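You operate a simulated robot arm through the tools that you are given. There is no shell and no other tool.

You run a simulated robot arm. Do the job below in one go: nothing can be reset, and whatever is moved stays where it is left.

## Task
Tighten both gland nuts on their cables and pull-test both cables.
Fine: each nut tight before its cable is pulled; both cables hold.
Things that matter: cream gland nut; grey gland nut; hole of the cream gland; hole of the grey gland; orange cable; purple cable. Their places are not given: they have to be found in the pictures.

Only the result counts: the job must be done as asked and must still hold three seconds after the hand-in. Knocking over, shifting, dropping, spilling or breaking anything else fails it.

## Robot
A 7-joint arm with a two-finger gripper, fixed in place. Base frame: the origin is at the foot of the arm, x ahead of it, y to its left, z up; the work surface is at about z = 0.8. Lengths are in m, angles in rad, forces in N, time in s.
With the tool pointing down near the work surface it reaches from about 0.38 to 0.78 m from the base axis. Its first joint turns from -2.496 to 2.496 rad. Payload 2.45 kg.
The tool frame sits at the grasp point between the pads (the TCP): z along the fingers, y along the line on which they close. The tips reach 0.026 m beyond it. The gripper opens to 0.096 m. The gripper's body begins 0.069 m behind the TCP.
Orientation is told as [roll, pitch, yaw] about the base's x, y, z axes, in that order, counted from this pose: with the fingers straight down and closing along the base's y, the tool's x points along the base's -x, its y along +y and its z along -z.

## Interface
- The arm moves only by the tool drive_tool. Its argument "steps" is a list of rows, each an object (a shift or turn left out is 0, a gripper value left out holds the last) with "delta_pos": the shift along the tool's x, y, z in units of 30 mm (1.0 is 30 mm), a list of three; "rotation": the turn, a rotation vector about the tool's x, y, z in units of 5 degrees (1.0 is 5 degrees), a list of three; "gripper": the opening, from 0 (shut) to 1 (fully open). In form: [{"delta_pos": [tx, ty, tz], "rotation": [wx, wy, wz], "gripper": gripper}, ...]. A call has 1 to 20 rows; each row shifts and turns the commanded pose from where the row before left it, along the tool's axes as they then stand. A call with a number of a shift or a turn outside -1 to 1 is refused whole. A row lasts 0.2 s, in which the tool goes at most 0.05 m and 0.15 rad; a call with a longer step from one row to the next is refused whole, and so is a gripper value outside its range. A pose out of reach is approached as far as the arm can. The call stops where the force on the tool passes 60 N (or 10 N more than at its start, if that is more) or the arm is blocked; 0.2 s more then pass. The fingers move at their own pace and stop on an object; they squeeze with about 35 N. The grip force told is the motor's: it shows also when the fingers shut on nothing. Time passes only in rows, and 0.2 s behind the last, so rows that do not move let the fingers close. The reply holds the time, the measured pose of the TCP, the force on the tool along the base axes, the opening and the grip force, in the units named above and with some noise, with the torque about the TCP (base axes, N m) and any sound that the robot's microphone picked up.
- Cameras (640 x 400 px; columns grow to the right, rows downward): "scene" is fixed at [0.3996, 0.5025, 1.4263]; the picture's right is [-1.00, 0.02, 0.00], its down [0.00, 0.28, -0.96] and it looks along [-0.02, -0.96, -0.28] (base axes); focal length 366 px, centre (320, 200). "wrist" rides on the gripper at [0.082, 0.003, -0.098] in the tool frame; the picture's right is [-0.04, 1.00, 0.00], its down [-0.73, -0.03, -0.68] and it looks along [-0.68, -0.03, 0.73] (tool axes); focal length 256 px, centre (320, 200).
- grab_frame(camera): a new picture of that camera. No time passes.
- move_column(by): slides the trunk up (or, below 0, down) by that many m; the arm rides with it, the base frame stays. It gives what a move gives, with no picture.
- pixel_to_xyz(camera, pixels): for up to 12 pixels [column, row] of the newest picture of that camera ("zoom" is the newest enlarged one), the place [x, y, z] in the base frame of the surface seen there, good to about 0.003 m. No time passes.
- zoom(camera, box): a new picture of the part [left, top, right, bottom] of that camera's present view, enlarged. No time passes.
- sign_off(): hands the job in; it is judged then, once.

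Open the gripper and draw the arm clear of the work before you hand the job in, unless the task says otherwise.

The tools are called after ">>>" as a command line: name --argument value ..., lists and objects as JSON in quotes. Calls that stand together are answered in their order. drive_tool: Moves the arm, as the interface text tells. Its arguments: {"type":"object","properties":{"steps":{"type":"array"}},"required":["steps"]} The other tools are called the same way: move_column (by) slides the trunk up or down; grab_frame (camera) takes a picture; pixel_to_xyz (camera, pixels) gives the place of the surface under pixels of a picture; zoom (camera, box) takes an enlarged picture of a part of a camera's view; sign_off () hands the job in.

At the start:

```text
time_s: 0.0
eef_pos: [0.3306, -0.3709, 1.1282]
orientation: [0.0, 0.0, -0.001]
wrist_force: [-0.4, -0.2, 0.2]
ft_torque: [-0.02, -0.02, -0.02]
gripper_width: 0.096
gripper_force: 0.0
trunk travel left (down, up): [-0.575, 0.065]
```

scene: 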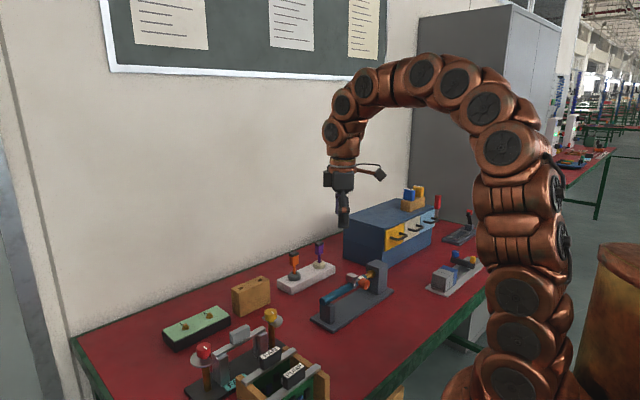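
wrist: 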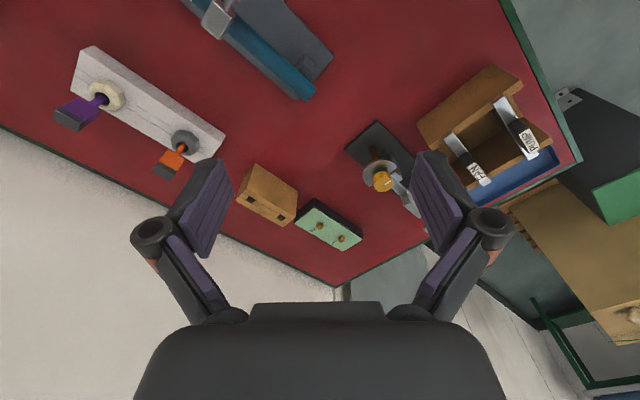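

The wrist picture shows the white block with a cream nut (about [105,95], purple cable) and a grey nut (about [185,143], orange cable). I zoom in on it from both cameras to see the details.

>>> zoom --camera "scene" --box '[260, 220, 360, 310]'

>>> zoom --camera "wrist" --box '[40, 30, 240, 190]'

```text
4.44 times, centred on (310, 265) of scene
```

zoom: 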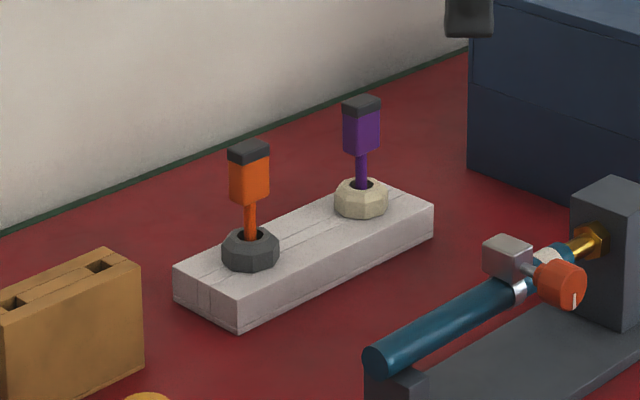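

```text
2.50 times, centred on (140, 110) of wrist
```

zoom: 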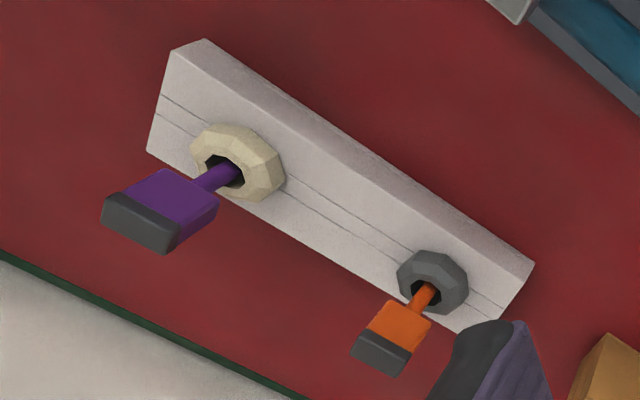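

I measure points on both nuts, cables and the block, from the zoomed wrist picture.

>>> pixel_to_xyz --camera "zoom" --pixels '[[225, 135], [275, 165], [205, 150], [265, 185], [165, 185], [138, 225], [208, 180], [432, 262], [455, 295], [400, 320], [380, 355], [428, 295]]'

>>> pixel_to_xyz --camera "wrist" --pixels '[[88, 55], [120, 76], [210, 135], [218, 150], [200, 110], [300, 200], [265, 185]]'

```text
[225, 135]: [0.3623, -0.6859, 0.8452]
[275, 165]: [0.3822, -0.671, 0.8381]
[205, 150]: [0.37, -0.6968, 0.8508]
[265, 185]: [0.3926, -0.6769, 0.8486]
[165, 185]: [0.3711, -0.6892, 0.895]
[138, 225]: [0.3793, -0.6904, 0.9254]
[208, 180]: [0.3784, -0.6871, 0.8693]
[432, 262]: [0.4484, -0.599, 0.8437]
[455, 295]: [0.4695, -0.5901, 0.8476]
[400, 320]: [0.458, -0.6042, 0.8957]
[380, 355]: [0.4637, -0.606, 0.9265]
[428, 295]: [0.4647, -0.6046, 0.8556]
```

```text
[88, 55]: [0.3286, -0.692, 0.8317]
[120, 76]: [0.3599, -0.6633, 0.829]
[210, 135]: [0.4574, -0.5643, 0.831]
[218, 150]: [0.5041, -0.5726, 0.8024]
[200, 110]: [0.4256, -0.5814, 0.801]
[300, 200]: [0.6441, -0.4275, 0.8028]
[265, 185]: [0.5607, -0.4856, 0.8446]
```

The block's top is at about z 0.831, the nuts reach about 0.851, and the plug tops about 0.928; the nut centres are roughly (0.378,-0.687) and (0.464,-0.602). I check where the wall and the other tall objects are before moving.

>>> pixel_to_xyz --camera "wrist" --pixels '[[20, 140], [20, 180], [100, 220], [200, 290], [60, 140], [310, 275], [380, 180], [270, 60]]'

>>> pixel_to_xyz --camera "scene" --pixels '[[295, 280], [322, 264], [295, 255], [321, 243], [370, 215], [350, 240], [375, 265], [335, 300], [250, 250], [270, 285]]'

```text
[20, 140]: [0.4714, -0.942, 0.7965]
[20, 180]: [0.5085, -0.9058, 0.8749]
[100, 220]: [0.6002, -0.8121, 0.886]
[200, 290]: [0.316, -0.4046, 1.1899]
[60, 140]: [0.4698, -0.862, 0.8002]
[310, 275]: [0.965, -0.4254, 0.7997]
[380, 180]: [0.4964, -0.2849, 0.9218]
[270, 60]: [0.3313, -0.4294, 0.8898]
```

```text
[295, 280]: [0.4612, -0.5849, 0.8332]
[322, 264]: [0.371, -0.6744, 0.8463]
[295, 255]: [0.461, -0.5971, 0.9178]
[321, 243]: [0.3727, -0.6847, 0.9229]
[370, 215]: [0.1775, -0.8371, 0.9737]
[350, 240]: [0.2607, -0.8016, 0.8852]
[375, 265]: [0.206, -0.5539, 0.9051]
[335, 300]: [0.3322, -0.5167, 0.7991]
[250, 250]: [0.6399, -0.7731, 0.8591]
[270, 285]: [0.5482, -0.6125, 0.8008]
```

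The wall is about 0.245 m beyond the nuts (line x − y ≈ 1.41), and the blue cabinet is about 0.16 m from the cream nut, so there is room. I go above the grey nut, staying high.

>>> drive_tool --steps '[{"delta_pos": [-0.494, -0.77, 0.2]}, {"delta_pos": [-0.494, -0.77, 0.2]}, {"delta_pos": [-0.494, -0.77, 0.2]}, {"delta_pos": [-0.494, -0.77, 0.2]}, {"delta_pos": [-0.494, -0.77, 0.2]}, {"delta_pos": [-0.494, -0.77, 0.2]}, {"delta_pos": [-0.494, -0.77, 0.2]}, {"delta_pos": [-0.494, -0.77, 0.2]}, {"delta_pos": [-0.494, -0.77, 0.2]}, {"delta_pos": [0, -0.77, 0.2]}]'

>>> grab_frame --camera "wrist"

>>> grab_frame --camera "scene"

```text
time_s: 2.2
eef_pos: [0.4416, -0.555, 1.0767]
orientation: [0.0, 0.001, 0.004]
wrist_force: [-0.1, 0.7, 0.3]
ft_torque: [-0.02, 0.04, -0.01]
gripper_width: 0.096
gripper_force: 0.1
out of reach, approached as far as the arm can: row 8, 9, 10
trunk travel left (down, up): [-0.575, 0.065]
```

```text
taken
```

wrist: 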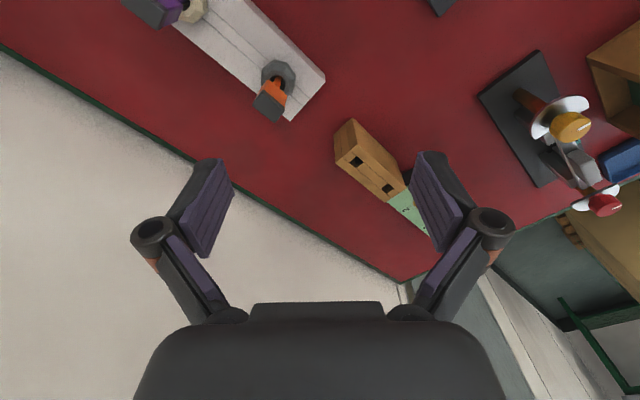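

```text
taken
```

scene: 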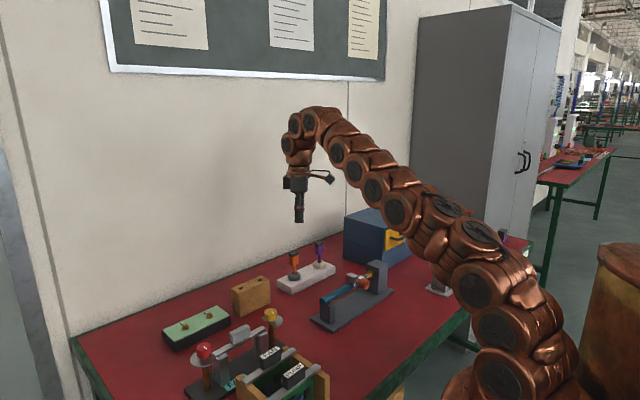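

The arm ran out of reach at that height (stopped at [0.4416,-0.555,1.077]); lower down it should reach farther. I go straight down to about z 1.0 (tips 0.974, above the plug tops at 0.928), then look again.

>>> drive_tool --steps '[{"delta_pos": [0, 0, 0.8]}, {"delta_pos": [0, 0, 0.8]}, {"delta_pos": [0, 0, 0.6]}, {"delta_pos": [0, 0, 0]}]'

>>> grab_frame --camera "wrist"

```text
time_s: 3.2
eef_pos: [0.4419, -0.558, 1.0105]
orientation: [0.0, 0.0, 0.0]
wrist_force: [0.0, 0.4, 0.2]
ft_torque: [0.0, 0.0, -0.03]
gripper_width: 0.0961
gripper_force: 0.0
trunk travel left (down, up): [-0.575, 0.065]
```

```text
taken
```

wrist: 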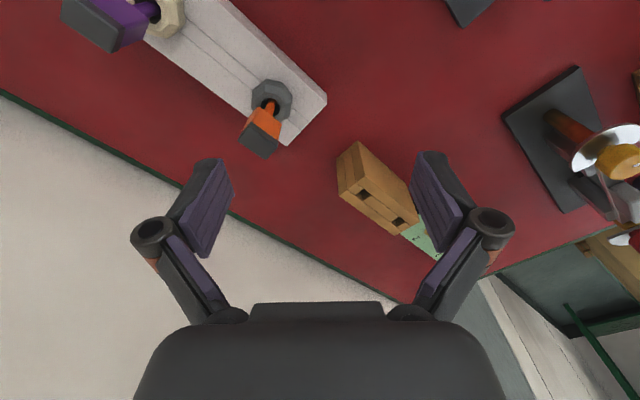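

Here the pose held and I am at [0.442,-0.558,1.011]. I zoom on the grey nut ([270,100]) and the plug to see the angles of their faces.

>>> zoom --camera "wrist" --box '[200, 50, 340, 165]'

```text
3.48 times, centred on (270, 108) of wrist
```

zoom: 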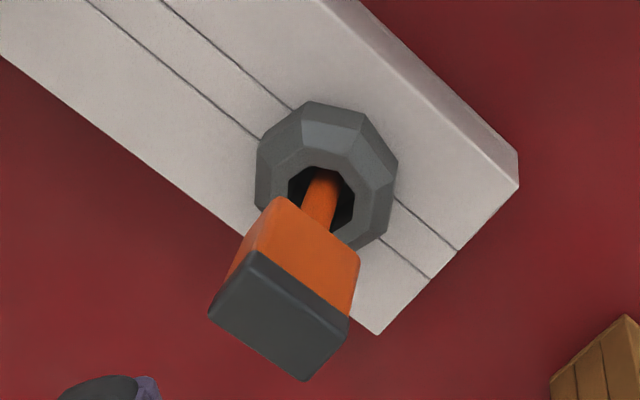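

I measure the outline of the grey nut and the plug's top corners in this zoom to find the centre and the face angles.

>>> pixel_to_xyz --camera "zoom" --pixels '[[310, 118], [360, 130], [390, 165], [384, 215], [268, 150], [262, 190], [320, 165], [350, 190], [312, 200], [256, 255], [345, 318], [303, 375]]'

>>> pixel_to_xyz --camera "wrist" --pixels '[[250, 140], [260, 135], [265, 150], [255, 125], [272, 125], [262, 118]]'

```text
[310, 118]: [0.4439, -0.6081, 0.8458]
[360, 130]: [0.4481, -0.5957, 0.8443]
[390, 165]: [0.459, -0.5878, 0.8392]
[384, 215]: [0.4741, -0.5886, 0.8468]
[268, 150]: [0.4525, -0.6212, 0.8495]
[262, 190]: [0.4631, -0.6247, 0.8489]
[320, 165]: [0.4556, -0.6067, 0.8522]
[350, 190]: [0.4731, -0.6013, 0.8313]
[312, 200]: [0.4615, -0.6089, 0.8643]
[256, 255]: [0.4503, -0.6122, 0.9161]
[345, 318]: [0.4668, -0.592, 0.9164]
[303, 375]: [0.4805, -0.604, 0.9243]
```

```text
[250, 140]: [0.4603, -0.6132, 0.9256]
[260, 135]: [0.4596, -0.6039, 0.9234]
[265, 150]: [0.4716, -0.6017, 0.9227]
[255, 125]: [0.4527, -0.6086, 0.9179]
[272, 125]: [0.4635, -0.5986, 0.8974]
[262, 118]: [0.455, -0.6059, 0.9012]
```

The nut centre comes out at about (0.463,-0.606), about 40 mm across, with the plug top at about 0.926. I move over it at z ≈ 0.99, tips still above the plug.

>>> drive_tool --steps '[{"delta_pos": [-0.2, -0.4, 0.2]}, {"delta_pos": [-0.2, -0.4, 0.2]}, {"delta_pos": [-0.2, -0.4, 0.2]}, {"delta_pos": [-0.1, -0.4, 0.1]}, {"delta_pos": [0, 0, 0]}]'

>>> grab_frame --camera "wrist"

>>> grab_frame --camera "scene"

```text
time_s: 4.4
eef_pos: [0.4575, -0.5904, 0.9897]
orientation: [0.0, 0.0, 0.0]
wrist_force: [0.5, 0.3, 0.3]
ft_torque: [0.01, 0.0, 0.02]
gripper_width: 0.0961
gripper_force: 0.1
out of reach, approached as far as the arm can: row 3, 4
trunk travel left (down, up): [-0.575, 0.065]
```

```text
taken
```

wrist: 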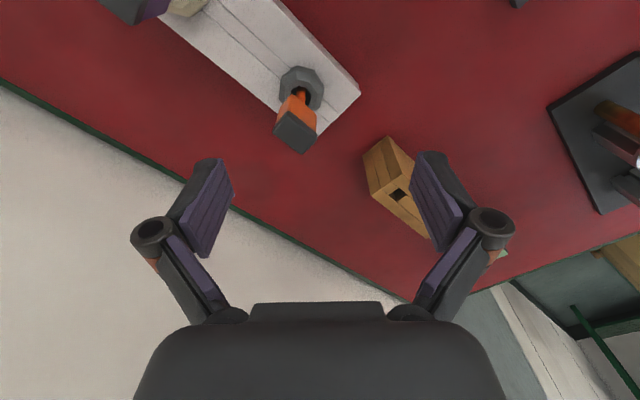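

```text
taken
```

scene: 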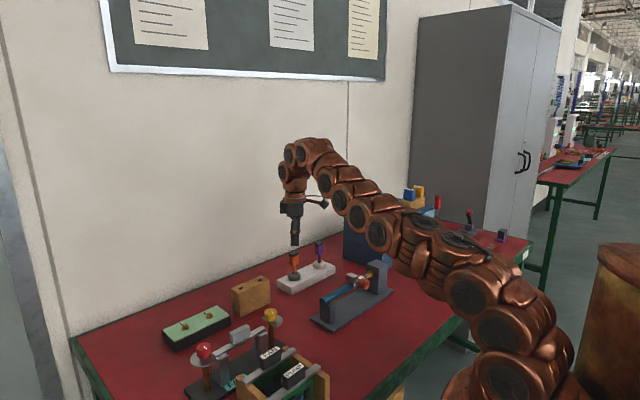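

At z 0.99 the reach ends at a radius of about 0.747, and the grey nut is at 0.763. I raise the trunk by its remaining 0.065 so that the arm works lower relative to its shoulder.

>>> move_column --by 0.064

```text
time_s: 5.4
eef_pos: [0.4595, -0.5906, 1.0545]
orientation: [0.002, 0.001, 0.0]
wrist_force: [0.1, -0.4, 0.2]
ft_torque: [0.01, -0.01, 0.01]
gripper_width: 0.0959
gripper_force: 0.0
trunk travel left (down, up): [-0.639, 0.001]
```

Now I go down to about z 0.985 and shift to the grey nut's centre.

>>> drive_tool --steps '[{"delta_pos": [0, 0, 0.8]}, {"delta_pos": [0, 0, 0.8]}, {"delta_pos": [0, 0, 0.7]}, {"delta_pos": [-0.06, -0.26, 0]}, {"delta_pos": [-0.06, -0.26, 0]}, {"delta_pos": [0, 0, 0]}]'

>>> grab_frame --camera "wrist"

```text
time_s: 6.8
eef_pos: [0.4622, -0.6044, 0.9851]
orientation: [-0.002, -0.001, 0.0]
wrist_force: [-0.1, 0.9, 0.5]
ft_torque: [-0.02, 0.01, -0.01]
gripper_width: 0.0962
gripper_force: 0.1
trunk travel left (down, up): [-0.639, 0.001]
```

```text
taken
```

wrist: 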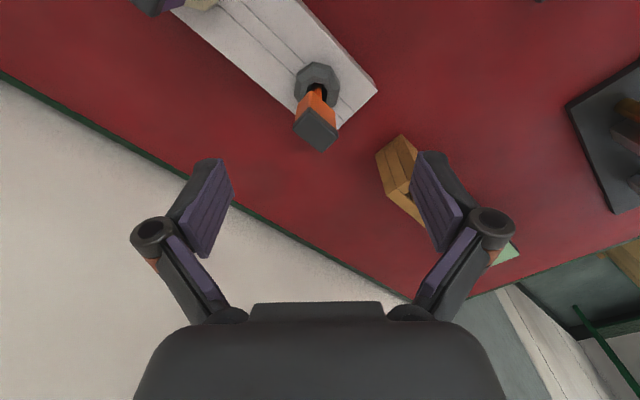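

Now almost straight above the grey nut (nut at about [318,85], plug at [316,130]). I zoom and measure again to refine the centre.

>>> zoom --camera "wrist" --box '[270, 45, 370, 165]'

```text
3.33 times, centred on (320, 105) of wrist
```

zoom: 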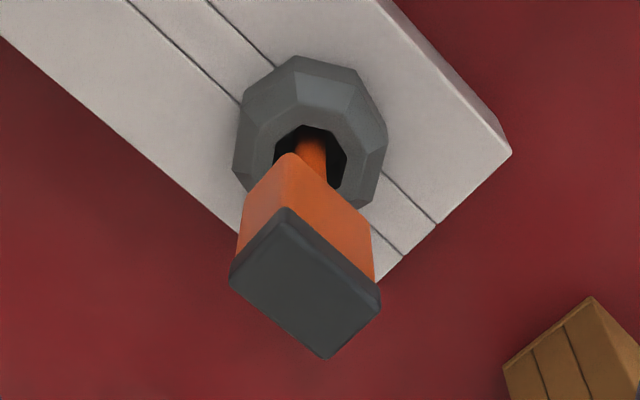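

>>> pixel_to_xyz --camera "zoom" --pixels '[[286, 215], [376, 292], [325, 352], [235, 280], [305, 283], [296, 72], [352, 82], [378, 140], [250, 115], [242, 170], [308, 135], [360, 195]]'

```text
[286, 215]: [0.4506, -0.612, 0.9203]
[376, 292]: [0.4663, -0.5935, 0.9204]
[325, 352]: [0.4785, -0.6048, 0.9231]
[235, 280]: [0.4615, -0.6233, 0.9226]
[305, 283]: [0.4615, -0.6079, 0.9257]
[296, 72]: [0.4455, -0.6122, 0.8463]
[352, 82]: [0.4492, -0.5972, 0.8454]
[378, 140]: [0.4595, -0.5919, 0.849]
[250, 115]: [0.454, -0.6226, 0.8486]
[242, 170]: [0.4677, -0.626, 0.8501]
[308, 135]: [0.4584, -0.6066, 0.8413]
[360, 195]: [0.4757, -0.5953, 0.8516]
```

The grey nut and plug share a centre of about (0.464,-0.6085). The nut's flats face about 32°, 77°, 122° and 167°, so I correct the centring and turn the tool counter-clockwise (seen from above) to about yaw +77°, which leaves room for a long clockwise turn.

>>> drive_tool --steps '[{"delta_pos": [-0.06, -0.137, 0]}, {"rotation": [0, 0, -1]}, {"rotation": [0, 0, -1]}, {"rotation": [0, 0, -1]}, {"rotation": [0, 0, -1]}, {"rotation": [0, 0, -1]}, {"rotation": [0, 0, -1]}, {"rotation": [0, 0, -1]}, {"rotation": [0, 0, -1]}, {"rotation": [0, 0, -1]}, {"rotation": [0, 0, -1]}, {"rotation": [0, 0, -1]}, {"rotation": [0, 0, -1]}, {"rotation": [0, 0, -1]}, {"rotation": [0, 0, -1]}, {"rotation": [0, 0, -1]}, {"rotation": [0, 0, -0.4]}, {"delta_pos": [0, 0, 0]}]'

>>> grab_frame --camera "wrist"

>>> grab_frame --camera "scene"

```text
time_s: 10.6
eef_pos: [0.4645, -0.6096, 0.9857]
orientation: [-0.002, -0.001, 1.345]
wrist_force: [-0.4, 0.1, 0.0]
ft_torque: [-0.02, 0.02, -0.02]
gripper_width: 0.0959
gripper_force: 0.1
trunk travel left (down, up): [-0.639, 0.001]
```

```text
taken
```

wrist: 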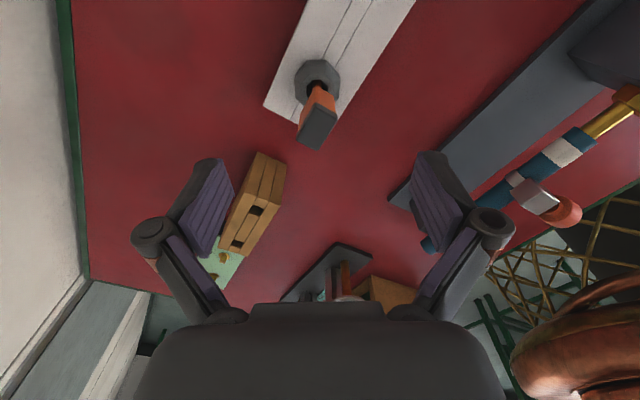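

```text
taken
```

scene: 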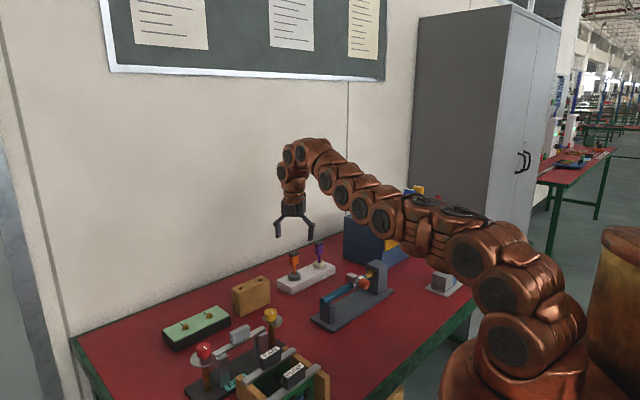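

The turn went through (yaw 1.345). I zoom to check how the nut's flats lie relative to the pads and recheck its centre.

>>> zoom --camera "wrist" --box '[265, 45, 375, 165]'

>>> pixel_to_xyz --camera "wrist" --pixels '[[296, 80], [339, 80], [306, 63], [329, 63], [316, 115], [318, 128], [312, 101], [320, 106], [310, 145], [336, 112], [250, 165], [275, 160]]'

```text
3.33 times, centred on (320, 105) of wrist
```

zoom: 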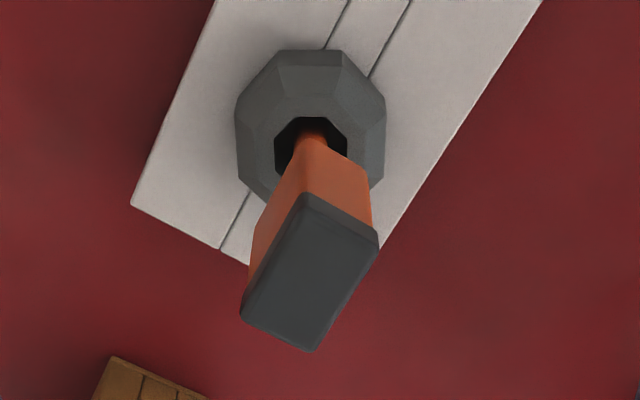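

```text
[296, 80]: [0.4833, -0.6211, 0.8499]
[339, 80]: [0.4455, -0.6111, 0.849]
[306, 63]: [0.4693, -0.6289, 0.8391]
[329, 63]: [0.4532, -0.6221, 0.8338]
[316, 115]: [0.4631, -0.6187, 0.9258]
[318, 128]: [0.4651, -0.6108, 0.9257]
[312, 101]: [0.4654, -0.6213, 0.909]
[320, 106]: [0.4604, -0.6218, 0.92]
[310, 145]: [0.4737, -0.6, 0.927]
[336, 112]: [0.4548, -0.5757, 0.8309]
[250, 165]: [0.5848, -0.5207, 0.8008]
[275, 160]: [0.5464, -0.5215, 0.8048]
```

The nut's flats face the pads squarely at this yaw. The nut centre (zoom column 310, i.e. picture column 317) is about 2 mm to the tool's −y, so I correct for that and descend to z ≈ 0.93, straddling the plug.

>>> drive_tool --steps '[{"delta_pos": [0, -0.06, 0]}, {"delta_pos": [0, 0, 0.5]}, {"delta_pos": [0, 0, 0.5]}, {"delta_pos": [0, 0, 0.5]}, {"delta_pos": [0, 0, 0.4]}, {"delta_pos": [0, 0, 0]}]'

>>> grab_frame --camera "wrist"

```text
time_s: 12.0
eef_pos: [0.4649, -0.6098, 0.9286]
orientation: [0.001, 0.0, 1.345]
wrist_force: [-0.2, -0.7, -0.9]
ft_torque: [-0.02, 0.0, -0.04]
gripper_width: 0.0958
gripper_force: 0.0
trunk travel left (down, up): [-0.639, 0.001]
```

```text
taken
```

wrist: 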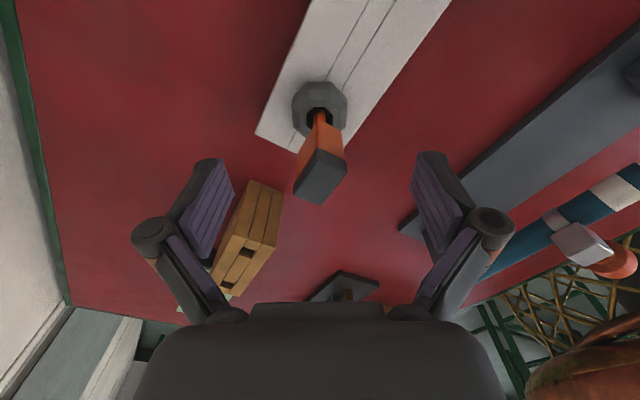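

Nut (columns 293–347) and fingers are both centred on column 320. I descend to z ≈ 0.866 (tips at 0.840, above the block top at 0.831; gripper body at 0.935, above the plug).

>>> drive_tool --steps '[{"delta_pos": [0, 0, 0.4]}, {"delta_pos": [0, 0, 0.4]}, {"delta_pos": [0, 0, 0.4]}, {"delta_pos": [0, 0, 0.4]}, {"delta_pos": [0, 0, 0.45]}, {"delta_pos": [0, 0, 0]}]'

>>> grab_frame --camera "wrist"

>>> zoom --camera "scene" --box '[250, 200, 350, 300]'

```text
time_s: 13.4
eef_pos: [0.4646, -0.6107, 0.8658]
orientation: [0.0, 0.0, 1.344]
wrist_force: [0.3, 0.6, -0.1]
ft_torque: [0.01, 0.0, 0.01]
gripper_width: 0.0957
gripper_force: 0.2
trunk travel left (down, up): [-0.639, 0.001]
```

```text
taken
```

wrist: 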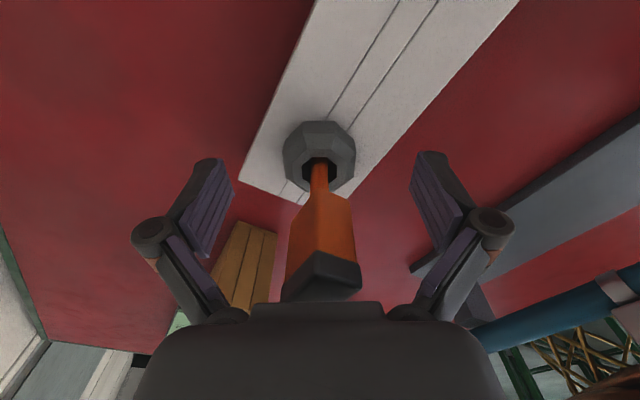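

```text
4.00 times, centred on (300, 250) of scene
```

zoom: 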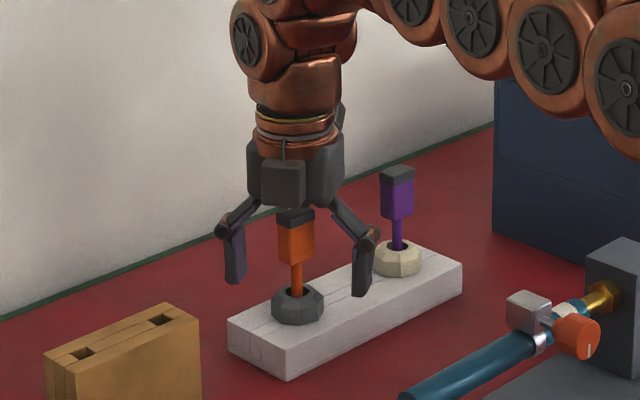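

Centred on the nut, with body clearance over the plug. I go 3 mm lower and close on the nut.

>>> drive_tool --steps '[{"delta_pos": [0, 0, 0.1]}, {"delta_pos": [0, 0, 0], "gripper": 0.5}, {"delta_pos": [0, 0, 0]}, {"delta_pos": [0, 0, 0]}, {"delta_pos": [0, 0, 0]}]'

>>> grab_frame --camera "wrist"

```text
time_s: 14.6
eef_pos: [0.4659, -0.6091, 0.8636]
orientation: [0.001, 0.001, 1.346]
wrist_force: [-1.2, 0.3, -0.5]
ft_torque: [-0.02, -0.05, -0.01]
gripper_width: 0.0479
gripper_force: 0.0
trunk travel left (down, up): [-0.639, 0.001]
```

```text
taken
```

wrist: 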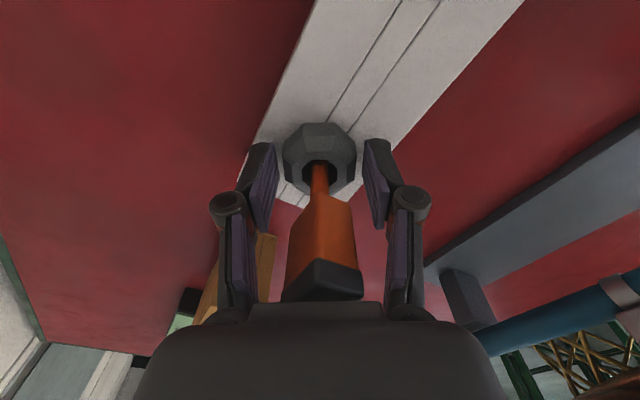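

Fingers at 0.048 have a small gap on each side of the nut (278/283 left, 356/364 right). I close onto it.

>>> drive_tool --steps '[{"delta_pos": [0, -0.02, 0], "gripper": 0.3}, {"delta_pos": [0, 0, 0]}, {"delta_pos": [0, 0, 0]}]'

>>> grab_frame --camera "wrist"

```text
time_s: 15.4
eef_pos: [0.4661, -0.6103, 0.8653]
orientation: [0.001, 0.0, 1.343]
wrist_force: [-1.2, -0.5, 1.6]
ft_torque: [0.14, 0.11, 0.0]
gripper_width: 0.0399
gripper_force: 45.2
trunk travel left (down, up): [-0.639, 0.001]
```

```text
taken
```

wrist: 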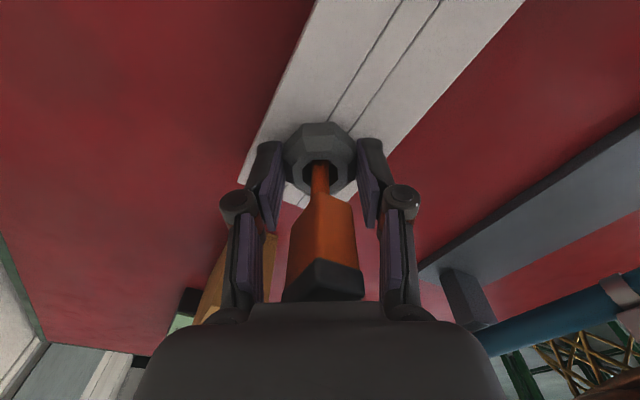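

The nut is gripped (width 0.0399, grip 45 N). I turn clockwise by 20° first and watch the torque.

>>> drive_tool --steps '[{"rotation": [0, 0, 1], "gripper": 0}, {"rotation": [0, 0, 1]}, {"rotation": [0, 0, 1]}, {"rotation": [0, 0, 1]}]'

>>> grab_frame --camera "wrist"

```text
time_s: 16.4
eef_pos: [0.4652, -0.61, 0.863]
orientation: [0.001, -0.001, 0.992]
wrist_force: [-6.2, 1.2, 0.1]
ft_torque: [-0.57, 0.1, 0.01]
gripper_width: 0.04
gripper_force: 45.0
trunk travel left (down, up): [-0.639, 0.001]
```

```text
taken
```

wrist: 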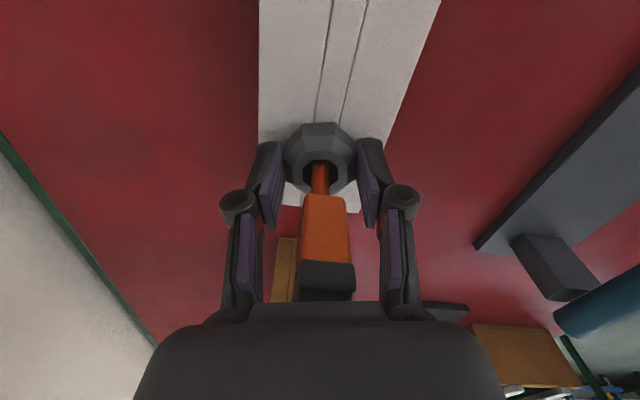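

The nut turned with the gripper at almost no torque about z, and there is no sound. I keep turning clockwise another 40°.

>>> drive_tool --steps '[{"rotation": [0, 0, 1]}, {"rotation": [0, 0, 1]}, {"rotation": [0, 0, 1]}, {"rotation": [0, 0, 1]}, {"rotation": [0, 0, 1]}, {"rotation": [0, 0, 1]}, {"rotation": [0, 0, 1]}, {"rotation": [0, 0, 1]}]'

>>> grab_frame --camera "wrist"

```text
time_s: 18.2
eef_pos: [0.464, -0.6089, 0.8632]
orientation: [0.001, 0.0, 0.295]
wrist_force: [-22.5, 18.8, 1.0]
ft_torque: [1.01, -0.17, 0.07]
gripper_width: 0.0401
gripper_force: 44.7
trunk travel left (down, up): [-0.639, 0.001]
```

```text
taken
```

wrist: 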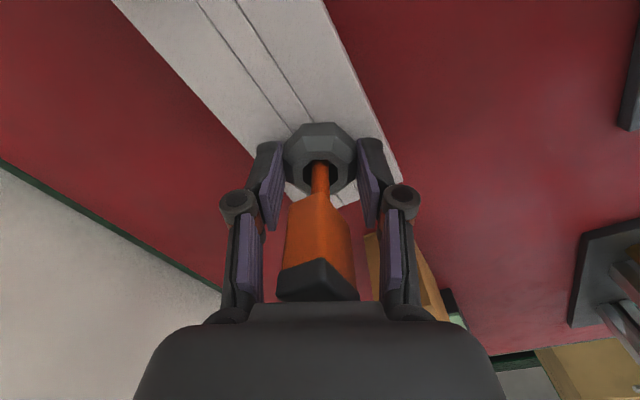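

A sideways force of about 29 N has built up: the grip is about 2.5 mm off the nut's axis along the tool's x, so the axis is near (0.466,-0.608). I relieve the strain, open to 0.048, and then recentre.

>>> drive_tool --steps '[{"delta_pos": [0.032, 0.066, 0]}, {"delta_pos": [0, 0, 0], "gripper": 0.5}, {"delta_pos": [0, 0, 0]}]'

>>> zoom --camera "wrist" --box '[240, 100, 400, 220]'

```text
time_s: 19.0
eef_pos: [0.4656, -0.6092, 0.8637]
orientation: [0.0, -0.001, 0.296]
wrist_force: [-0.5, 0.0, -0.4]
ft_torque: [-0.02, 0.01, 0.03]
gripper_width: 0.048
gripper_force: 0.1
trunk travel left (down, up): [-0.639, 0.001]
```

```text
3.33 times, centred on (320, 160) of wrist
```

zoom: 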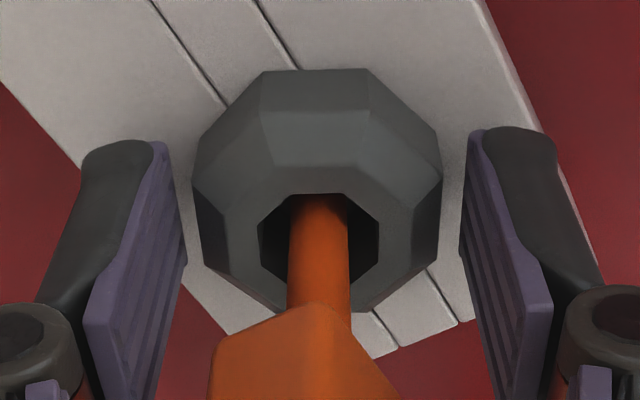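

Unloaded now, TCP (0.4656,-0.6092). The hole's centre is about 1–2 mm toward the tool's −x, so I shift 1.6 mm that way and close again.

>>> drive_tool --steps '[{"delta_pos": [-0.053, 0.01, 0]}, {"delta_pos": [0, 0, 0], "gripper": 0.3}, {"delta_pos": [0, 0, 0]}, {"delta_pos": [0, 0, 0], "gripper": 0}]'

```text
time_s: 20.0
eef_pos: [0.4671, -0.6082, 0.8628]
orientation: [0.0, -0.001, 0.297]
wrist_force: [5.5, -8.0, 2.4]
ft_torque: [-0.5, -0.45, 0.01]
gripper_width: 0.0398
gripper_force: 45.5
trunk travel left (down, up): [-0.639, 0.001]
```

A force of about 9 N along the tool's −y shows a 0.7 mm offset; I take that out and turn clockwise another 30°.

>>> drive_tool --steps '[{"delta_pos": [0, -0.023, 0]}, {"rotation": [0, 0, 1]}, {"rotation": [0, 0, 1]}, {"rotation": [0, 0, 1]}, {"rotation": [0, 0, 1]}, {"rotation": [0, 0, 1]}, {"rotation": [0, 0, 1]}]'

```text
time_s: 21.6
eef_pos: [0.4672, -0.6079, 0.864]
orientation: [0.0, 0.0, -0.228]
wrist_force: [2.6, 2.3, 7.5]
ft_torque: [-0.4, 0.19, 0.0]
gripper_width: 0.0399
gripper_force: 45.1
trunk travel left (down, up): [-0.639, 0.001]
```

Sideways forces are small now and the z torque is still zero. I continue clockwise by 60°.

>>> drive_tool --steps '[{"rotation": [0, 0, 1]}, {"rotation": [0, 0, 1]}, {"rotation": [0, 0, 1]}, {"rotation": [0, 0, 1]}, {"rotation": [0, 0, 1]}, {"rotation": [0, 0, 1]}, {"rotation": [0, 0, 1]}, {"rotation": [0, 0, 1]}, {"rotation": [0, 0, 1]}, {"rotation": [0, 0, 1]}, {"rotation": [0, 0, 1]}, {"rotation": [0, 0, 1]}]'

>>> grab_frame --camera "wrist"

```text
time_s: 24.2
eef_pos: [0.4643, -0.6062, 0.8616]
orientation: [-0.002, 0.006, -1.272]
wrist_force: [-6.8, 22.3, -7.5]
ft_torque: [0.7, 0.47, 2.39]
gripper_width: 0.0527
gripper_force: 45.1
trunk travel left (down, up): [-0.639, 0.001]
```

```text
taken
```

wrist: 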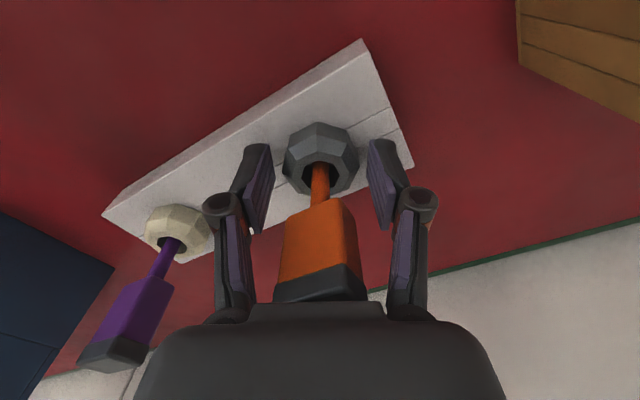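

The torque has risen to 2.4 N m and the pads have spread to 0.0527, so the nut seems to have stopped turning and the pads are riding over its corners. I zoom to see what the pads are touching.

>>> zoom --camera "wrist" --box '[220, 90, 420, 320]'

>>> zoom --camera "scene" --box '[250, 200, 350, 300]'

```text
1.74 times, centred on (320, 205) of wrist
```

zoom: 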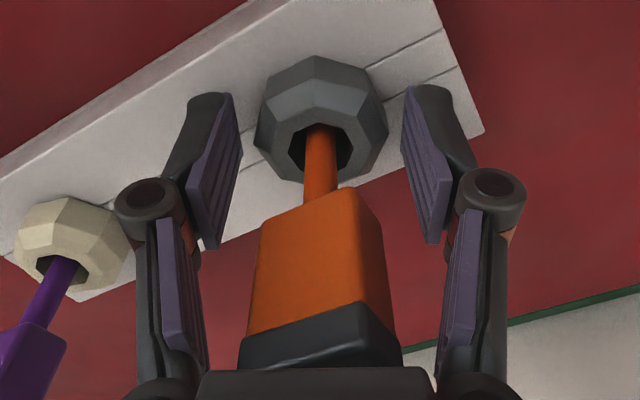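

```text
4.00 times, centred on (300, 250) of scene
```

zoom: 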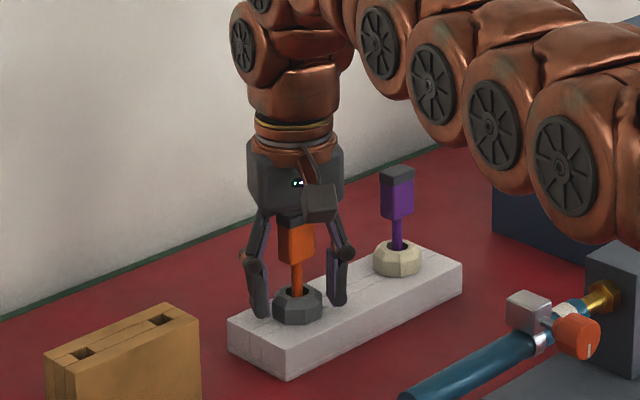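

The nut has stopped turning while the gripper has rolled about 24° past its flats. I turn back by 24° to line up with the flats again, then check width and torque.

>>> drive_tool --steps '[{"rotation": [0, 0, -1]}, {"rotation": [0, 0, -1]}, {"rotation": [0, 0, -1]}, {"rotation": [0, 0, -1]}, {"rotation": [0, 0, -0.8]}, {"delta_pos": [0, 0, 0]}]'

```text
time_s: 25.6
eef_pos: [0.4676, -0.609, 0.865]
orientation: [0.001, -0.001, -0.853]
wrist_force: [9.9, -0.9, 7.0]
ft_torque: [0.25, 0.06, 0.64]
gripper_width: 0.041
gripper_force: 44.8
trunk travel left (down, up): [-0.639, 0.001]
```

At yaw −0.853 the width is 0.041 and torque 0.64, so the nut sits at about −0.83. I tighten again in small steps, watching whether the nut moves or the torque just rises.

>>> drive_tool --steps '[{"rotation": [0, 0, -0.4]}, {"delta_pos": [0, 0, 0]}]'

>>> drive_tool --steps '[{"rotation": [0, 0, 0.5]}, {"rotation": [0, 0, 0.5]}]'

>>> drive_tool --steps '[{"rotation": [0, 0, 0.5]}, {"rotation": [0, 0, 0.3]}]'

```text
time_s: 26.2
eef_pos: [0.4655, -0.6079, 0.8652]
orientation: [0.0, -0.001, -0.821]
wrist_force: [9.3, -0.6, 13.3]
ft_torque: [0.24, 0.13, 0.47]
gripper_width: 0.0405
gripper_force: 45.3
trunk travel left (down, up): [-0.639, 0.001]
```

```text
time_s: 26.8
eef_pos: [0.4655, -0.6066, 0.8653]
orientation: [0.0, -0.003, -0.907]
wrist_force: [3.6, 4.6, 14.9]
ft_torque: [0.08, -0.23, 1.84]
gripper_width: 0.0418
gripper_force: 45.1
trunk travel left (down, up): [-0.639, 0.001]
```

```text
time_s: 27.4
eef_pos: [0.467, -0.6077, 0.8632]
orientation: [-0.001, 0.0, -0.977]
wrist_force: [2.6, 7.1, 9.9]
ft_torque: [0.22, 0.01, 2.08]
gripper_width: 0.0437
gripper_force: 44.9
trunk travel left (down, up): [-0.639, 0.001]
```

The torque jumps to about 2 N m while the nut itself stays put: it is tight at about 124° clockwise. I open without turning back, rise to z ≈ 0.91 and turn to yaw −42° so the pads face the plug's sides.

>>> drive_tool --steps '[{"gripper": 0.85}, {"delta_pos": [0, 0, 0]}, {"delta_pos": [0, 0, 0]}, {"delta_pos": [0, 0, -0.5]}, {"delta_pos": [0, 0, -0.5]}, {"delta_pos": [0, 0, -0.5]}, {"rotation": [0, 0, -1]}, {"rotation": [0, 0, -1]}, {"rotation": [0, 0, -0.7]}, {"delta_pos": [0, 0, 0]}]'

>>> grab_frame --camera "wrist"

```text
time_s: 29.6
eef_pos: [0.4656, -0.6074, 0.9086]
orientation: [0.002, 0.001, -0.742]
wrist_force: [1.1, 0.1, -0.3]
ft_torque: [-0.01, 0.03, 0.0]
gripper_width: 0.0817
gripper_force: 0.2
trunk travel left (down, up): [-0.639, 0.001]
```

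```text
taken
```

wrist: 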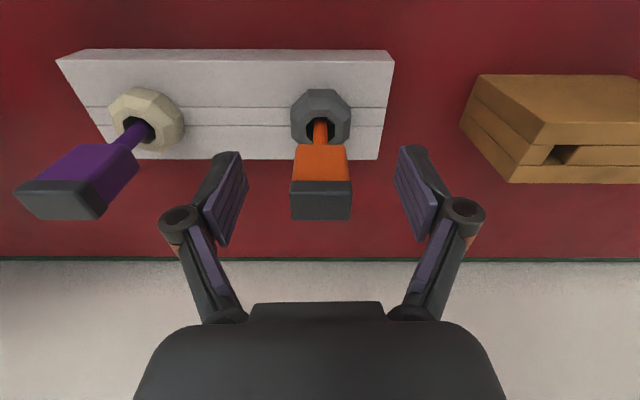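

The plug sits square between the pads (columns 291–352, centre 321). I zoom in to check its placement along the tool's x.

>>> zoom --camera "wrist" --box '[240, 80, 400, 240]'

>>> pixel_to_xyz --camera "wrist" --pixels '[[321, 192], [321, 205], [321, 215], [296, 205], [347, 205], [321, 150], [321, 135]]'

```text
2.50 times, centred on (320, 160) of wrist
```

zoom: 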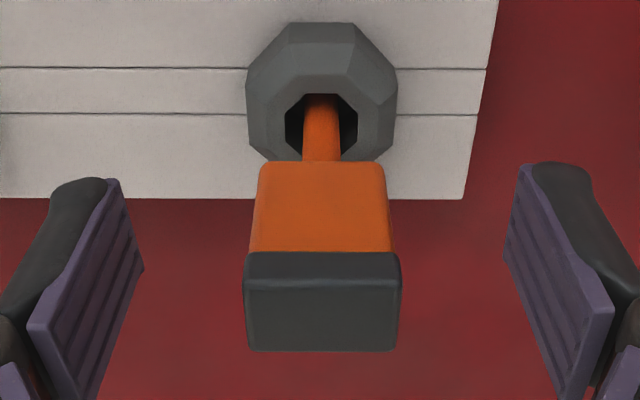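

```text
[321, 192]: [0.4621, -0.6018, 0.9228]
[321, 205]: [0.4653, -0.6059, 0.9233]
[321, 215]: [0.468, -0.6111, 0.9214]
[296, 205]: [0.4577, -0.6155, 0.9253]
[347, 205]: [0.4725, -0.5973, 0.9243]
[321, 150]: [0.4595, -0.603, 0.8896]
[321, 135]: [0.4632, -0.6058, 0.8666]
```

The plug is centred within about 1 mm. I close on it.

>>> drive_tool --steps '[{"gripper": 0.4}, {"delta_pos": [0, 0, 0]}, {"delta_pos": [0, 0, 0]}, {"gripper": 0}, {"delta_pos": [0, 0, 0]}, {"delta_pos": [0, 0, 0]}]'

>>> grab_frame --camera "wrist"

```text
time_s: 31.0
eef_pos: [0.4668, -0.6084, 0.9083]
orientation: [0.0, 0.001, -0.741]
wrist_force: [0.8, 1.7, -0.4]
ft_torque: [0.08, -0.01, -0.41]
gripper_width: 0.0275
gripper_force: 35.0
trunk travel left (down, up): [-0.639, 0.001]
```

```text
taken
```

wrist: 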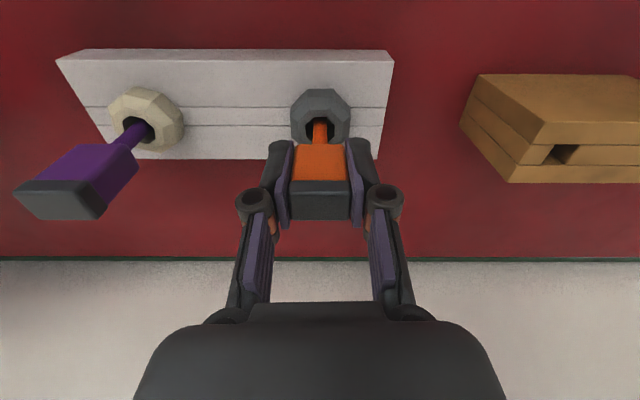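

The plug is gripped (0.0275, 35 N). I begin the pull gently: about 1.5 mm up in small steps.

>>> drive_tool --steps '[{"delta_pos": [0, 0, -0.025]}, {"delta_pos": [0, 0, -0.025]}]'

```text
time_s: 31.6
eef_pos: [0.4671, -0.6079, 0.9075]
orientation: [0.002, 0.001, -0.743]
wrist_force: [2.9, 0.0, -11.8]
ft_torque: [-0.23, -0.33, -0.54]
gripper_width: 0.0273
gripper_force: 35.1
trunk travel left (down, up): [-0.639, 0.001]
```

The cable resists with 12 N and does not move. I add another ~2 mm of pull and hold.

>>> drive_tool --steps '[{"delta_pos": [0, 0, -0.035]}, {"delta_pos": [0, 0, -0.035]}, {"delta_pos": [0, 0, 0]}, {"delta_pos": [0, 0, 0]}]'

>>> grab_frame --camera "wrist"

```text
time_s: 32.6
eef_pos: [0.4661, -0.6089, 0.9119]
orientation: [0.001, 0.003, -0.741]
wrist_force: [-0.7, 5.2, -25.2]
ft_torque: [0.24, 0.15, -0.59]
gripper_width: 0.0272
gripper_force: 35.2
trunk travel left (down, up): [-0.639, 0.001]
```

```text
taken
```

wrist: 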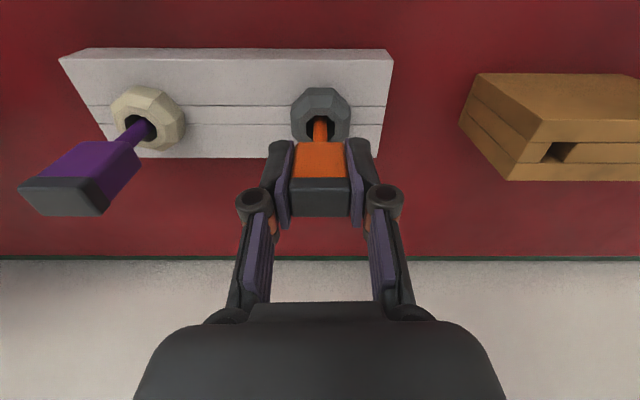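

The pull is at 25 N and the cable holds: the plug stays in place while the pads flex slightly. I raise it to about 40 N and hold a second.

>>> drive_tool --steps '[{"delta_pos": [0, 0, -0.04]}, {"delta_pos": [0, 0, -0.04]}, {"delta_pos": [0, 0, 0]}, {"delta_pos": [0, 0, 0]}, {"delta_pos": [0, 0, 0]}]'

>>> grab_frame --camera "wrist"

```text
time_s: 33.8
eef_pos: [0.4675, -0.6082, 0.9135]
orientation: [0.0, 0.001, -0.742]
wrist_force: [0.2, 2.3, -24.3]
ft_torque: [0.05, -0.05, -0.61]
gripper_width: 0.0271
gripper_force: 35.4
trunk travel left (down, up): [-0.639, 0.001]
```

```text
taken
```

wrist: 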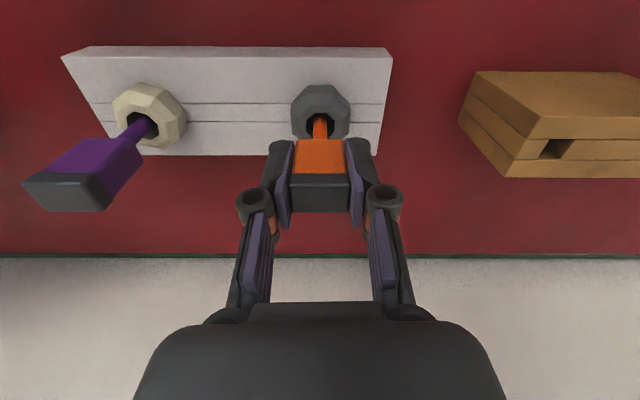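

The force levels off at about 25 N because the pads creep along the plug (the plug slides in view from rows 180–218 to 175–212). I check that the plug's top has stayed at its earlier height of about 0.923.

>>> pixel_to_xyz --camera "wrist" --pixels '[[321, 192], [310, 198], [332, 198], [321, 205], [321, 128], [60, 190], [80, 195]]'

>>> zoom --camera "scene" --box '[260, 220, 350, 300]'

```text
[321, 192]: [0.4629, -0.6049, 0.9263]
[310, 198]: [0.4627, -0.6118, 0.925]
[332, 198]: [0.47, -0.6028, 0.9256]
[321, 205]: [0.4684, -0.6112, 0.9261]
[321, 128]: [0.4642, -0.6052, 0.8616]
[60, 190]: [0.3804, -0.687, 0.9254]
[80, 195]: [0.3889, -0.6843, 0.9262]
```

```text
5.00 times, centred on (305, 260) of scene
```

zoom: 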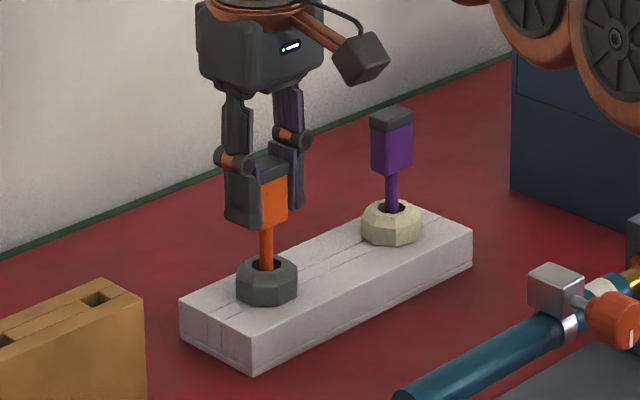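

The orange plug's top is at 0.9255, the same as the purple one and as before, so the cable held. I ease the load, open, and rise clear; I also measure the pipe device and cabinet near the cream side for the next approach.

>>> drive_tool --steps '[{"delta_pos": [0, 0, 0.06]}, {"gripper": 0.8}, {"delta_pos": [0, 0, 0]}, {"delta_pos": [0, 0, -0.4]}, {"delta_pos": [0, 0, -0.5]}, {"delta_pos": [0, 0, -0.5]}, {"delta_pos": [0, 0, -0.5]}, {"delta_pos": [0, 0, -0.2]}, {"delta_pos": [0, 0, 0]}]'

>>> grab_frame --camera "wrist"

>>> grab_frame --camera "scene"

>>> pixel_to_xyz --camera "scene" --pixels '[[322, 300], [336, 292], [352, 277], [364, 284], [376, 263], [383, 270], [370, 245], [392, 250], [345, 235], [345, 258], [318, 318], [390, 292]]'

```text
time_s: 35.8
eef_pos: [0.4654, -0.6073, 0.9763]
orientation: [0.0, 0.001, -0.742]
wrist_force: [0.0, -0.1, -1.0]
ft_torque: [0.05, 0.01, 0.01]
gripper_width: 0.077
gripper_force: 0.1
trunk travel left (down, up): [-0.639, 0.001]
```

```text
taken
```

wrist: 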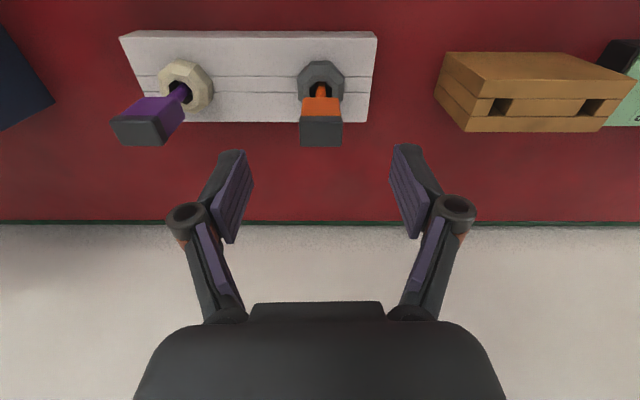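

```text
taken
```

scene: 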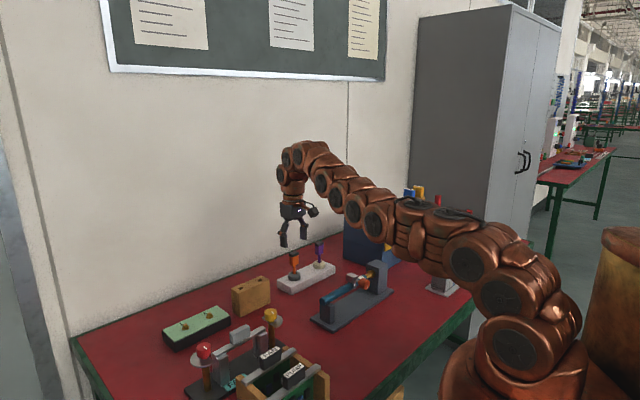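

```text
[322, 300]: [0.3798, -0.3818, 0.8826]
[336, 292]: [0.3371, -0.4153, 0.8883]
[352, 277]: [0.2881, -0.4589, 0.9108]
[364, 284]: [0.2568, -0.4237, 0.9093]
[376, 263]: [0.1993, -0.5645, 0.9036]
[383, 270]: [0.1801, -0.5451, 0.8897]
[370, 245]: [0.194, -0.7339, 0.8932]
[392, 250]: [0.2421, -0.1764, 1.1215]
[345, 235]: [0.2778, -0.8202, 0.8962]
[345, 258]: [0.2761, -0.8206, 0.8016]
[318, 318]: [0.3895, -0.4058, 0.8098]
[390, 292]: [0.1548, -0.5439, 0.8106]
```

The path on the base side of the cream nut is clear. I zoom on the cream nut from here ([187,85]) to get its centre and flats.

>>> zoom --camera "wrist" --box '[105, 25, 235, 155]'

```text
3.08 times, centred on (170, 90) of wrist
```

zoom: 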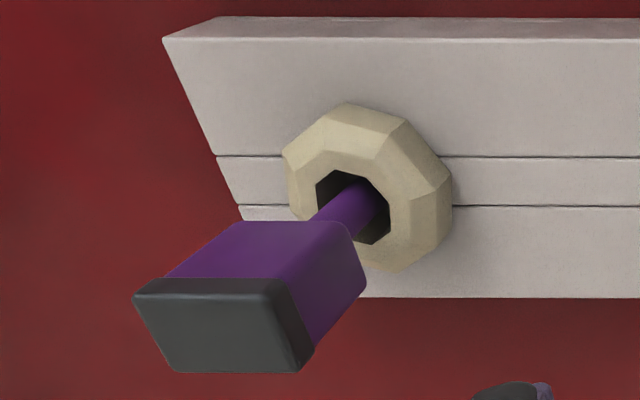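

I move at this height to the base side of the cream nut, at about (0.336,-0.608), and turn to yaw −61° so that the opening points radially outward.

>>> drive_tool --steps '[{"delta_pos": [0.528, -0.4845, 0]}, {"delta_pos": [0.528, -0.4845, 0]}, {"delta_pos": [0.528, -0.4845, 0]}, {"delta_pos": [0.528, -0.4845, 0]}, {"delta_pos": [0.528, -0.4845, 0]}, {"delta_pos": [0.528, -0.4845, 0], "gripper": 1}, {"rotation": [0, 0, 1]}, {"rotation": [0, 0, 1]}, {"rotation": [0, 0, 1]}, {"rotation": [0, 0, 0.7]}, {"delta_pos": [0, 0, 0]}]'

>>> grab_frame --camera "wrist"

>>> zoom --camera "wrist" --box '[240, 0, 400, 110]'

```text
time_s: 38.2
eef_pos: [0.3375, -0.6089, 0.9758]
orientation: [0.0, 0.0, -1.065]
wrist_force: [0.6, 1.0, 0.0]
ft_torque: [-0.02, 0.0, -0.01]
gripper_width: 0.096
gripper_force: 0.1
trunk travel left (down, up): [-0.639, 0.001]
```

```text
taken
```

wrist: 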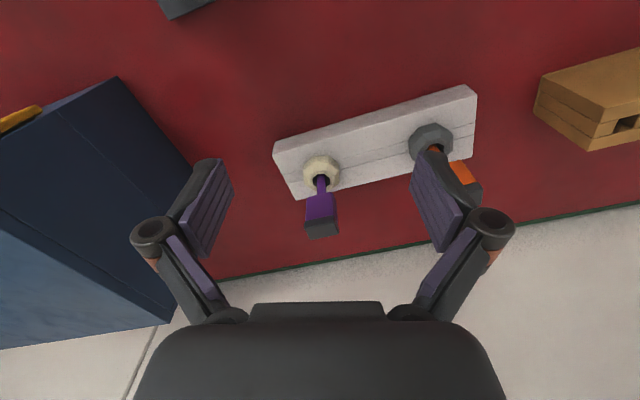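

```text
3.64 times, centred on (320, 55) of wrist
```

zoom: 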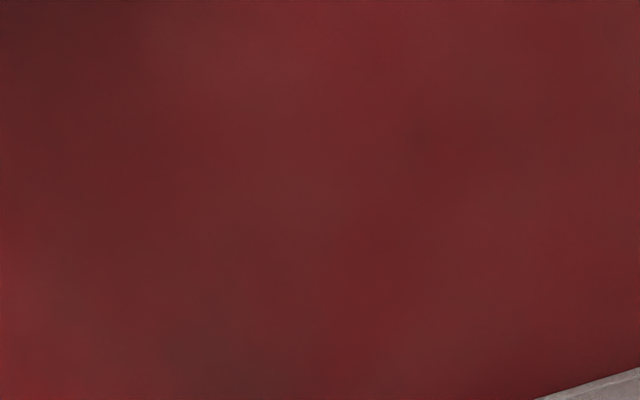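

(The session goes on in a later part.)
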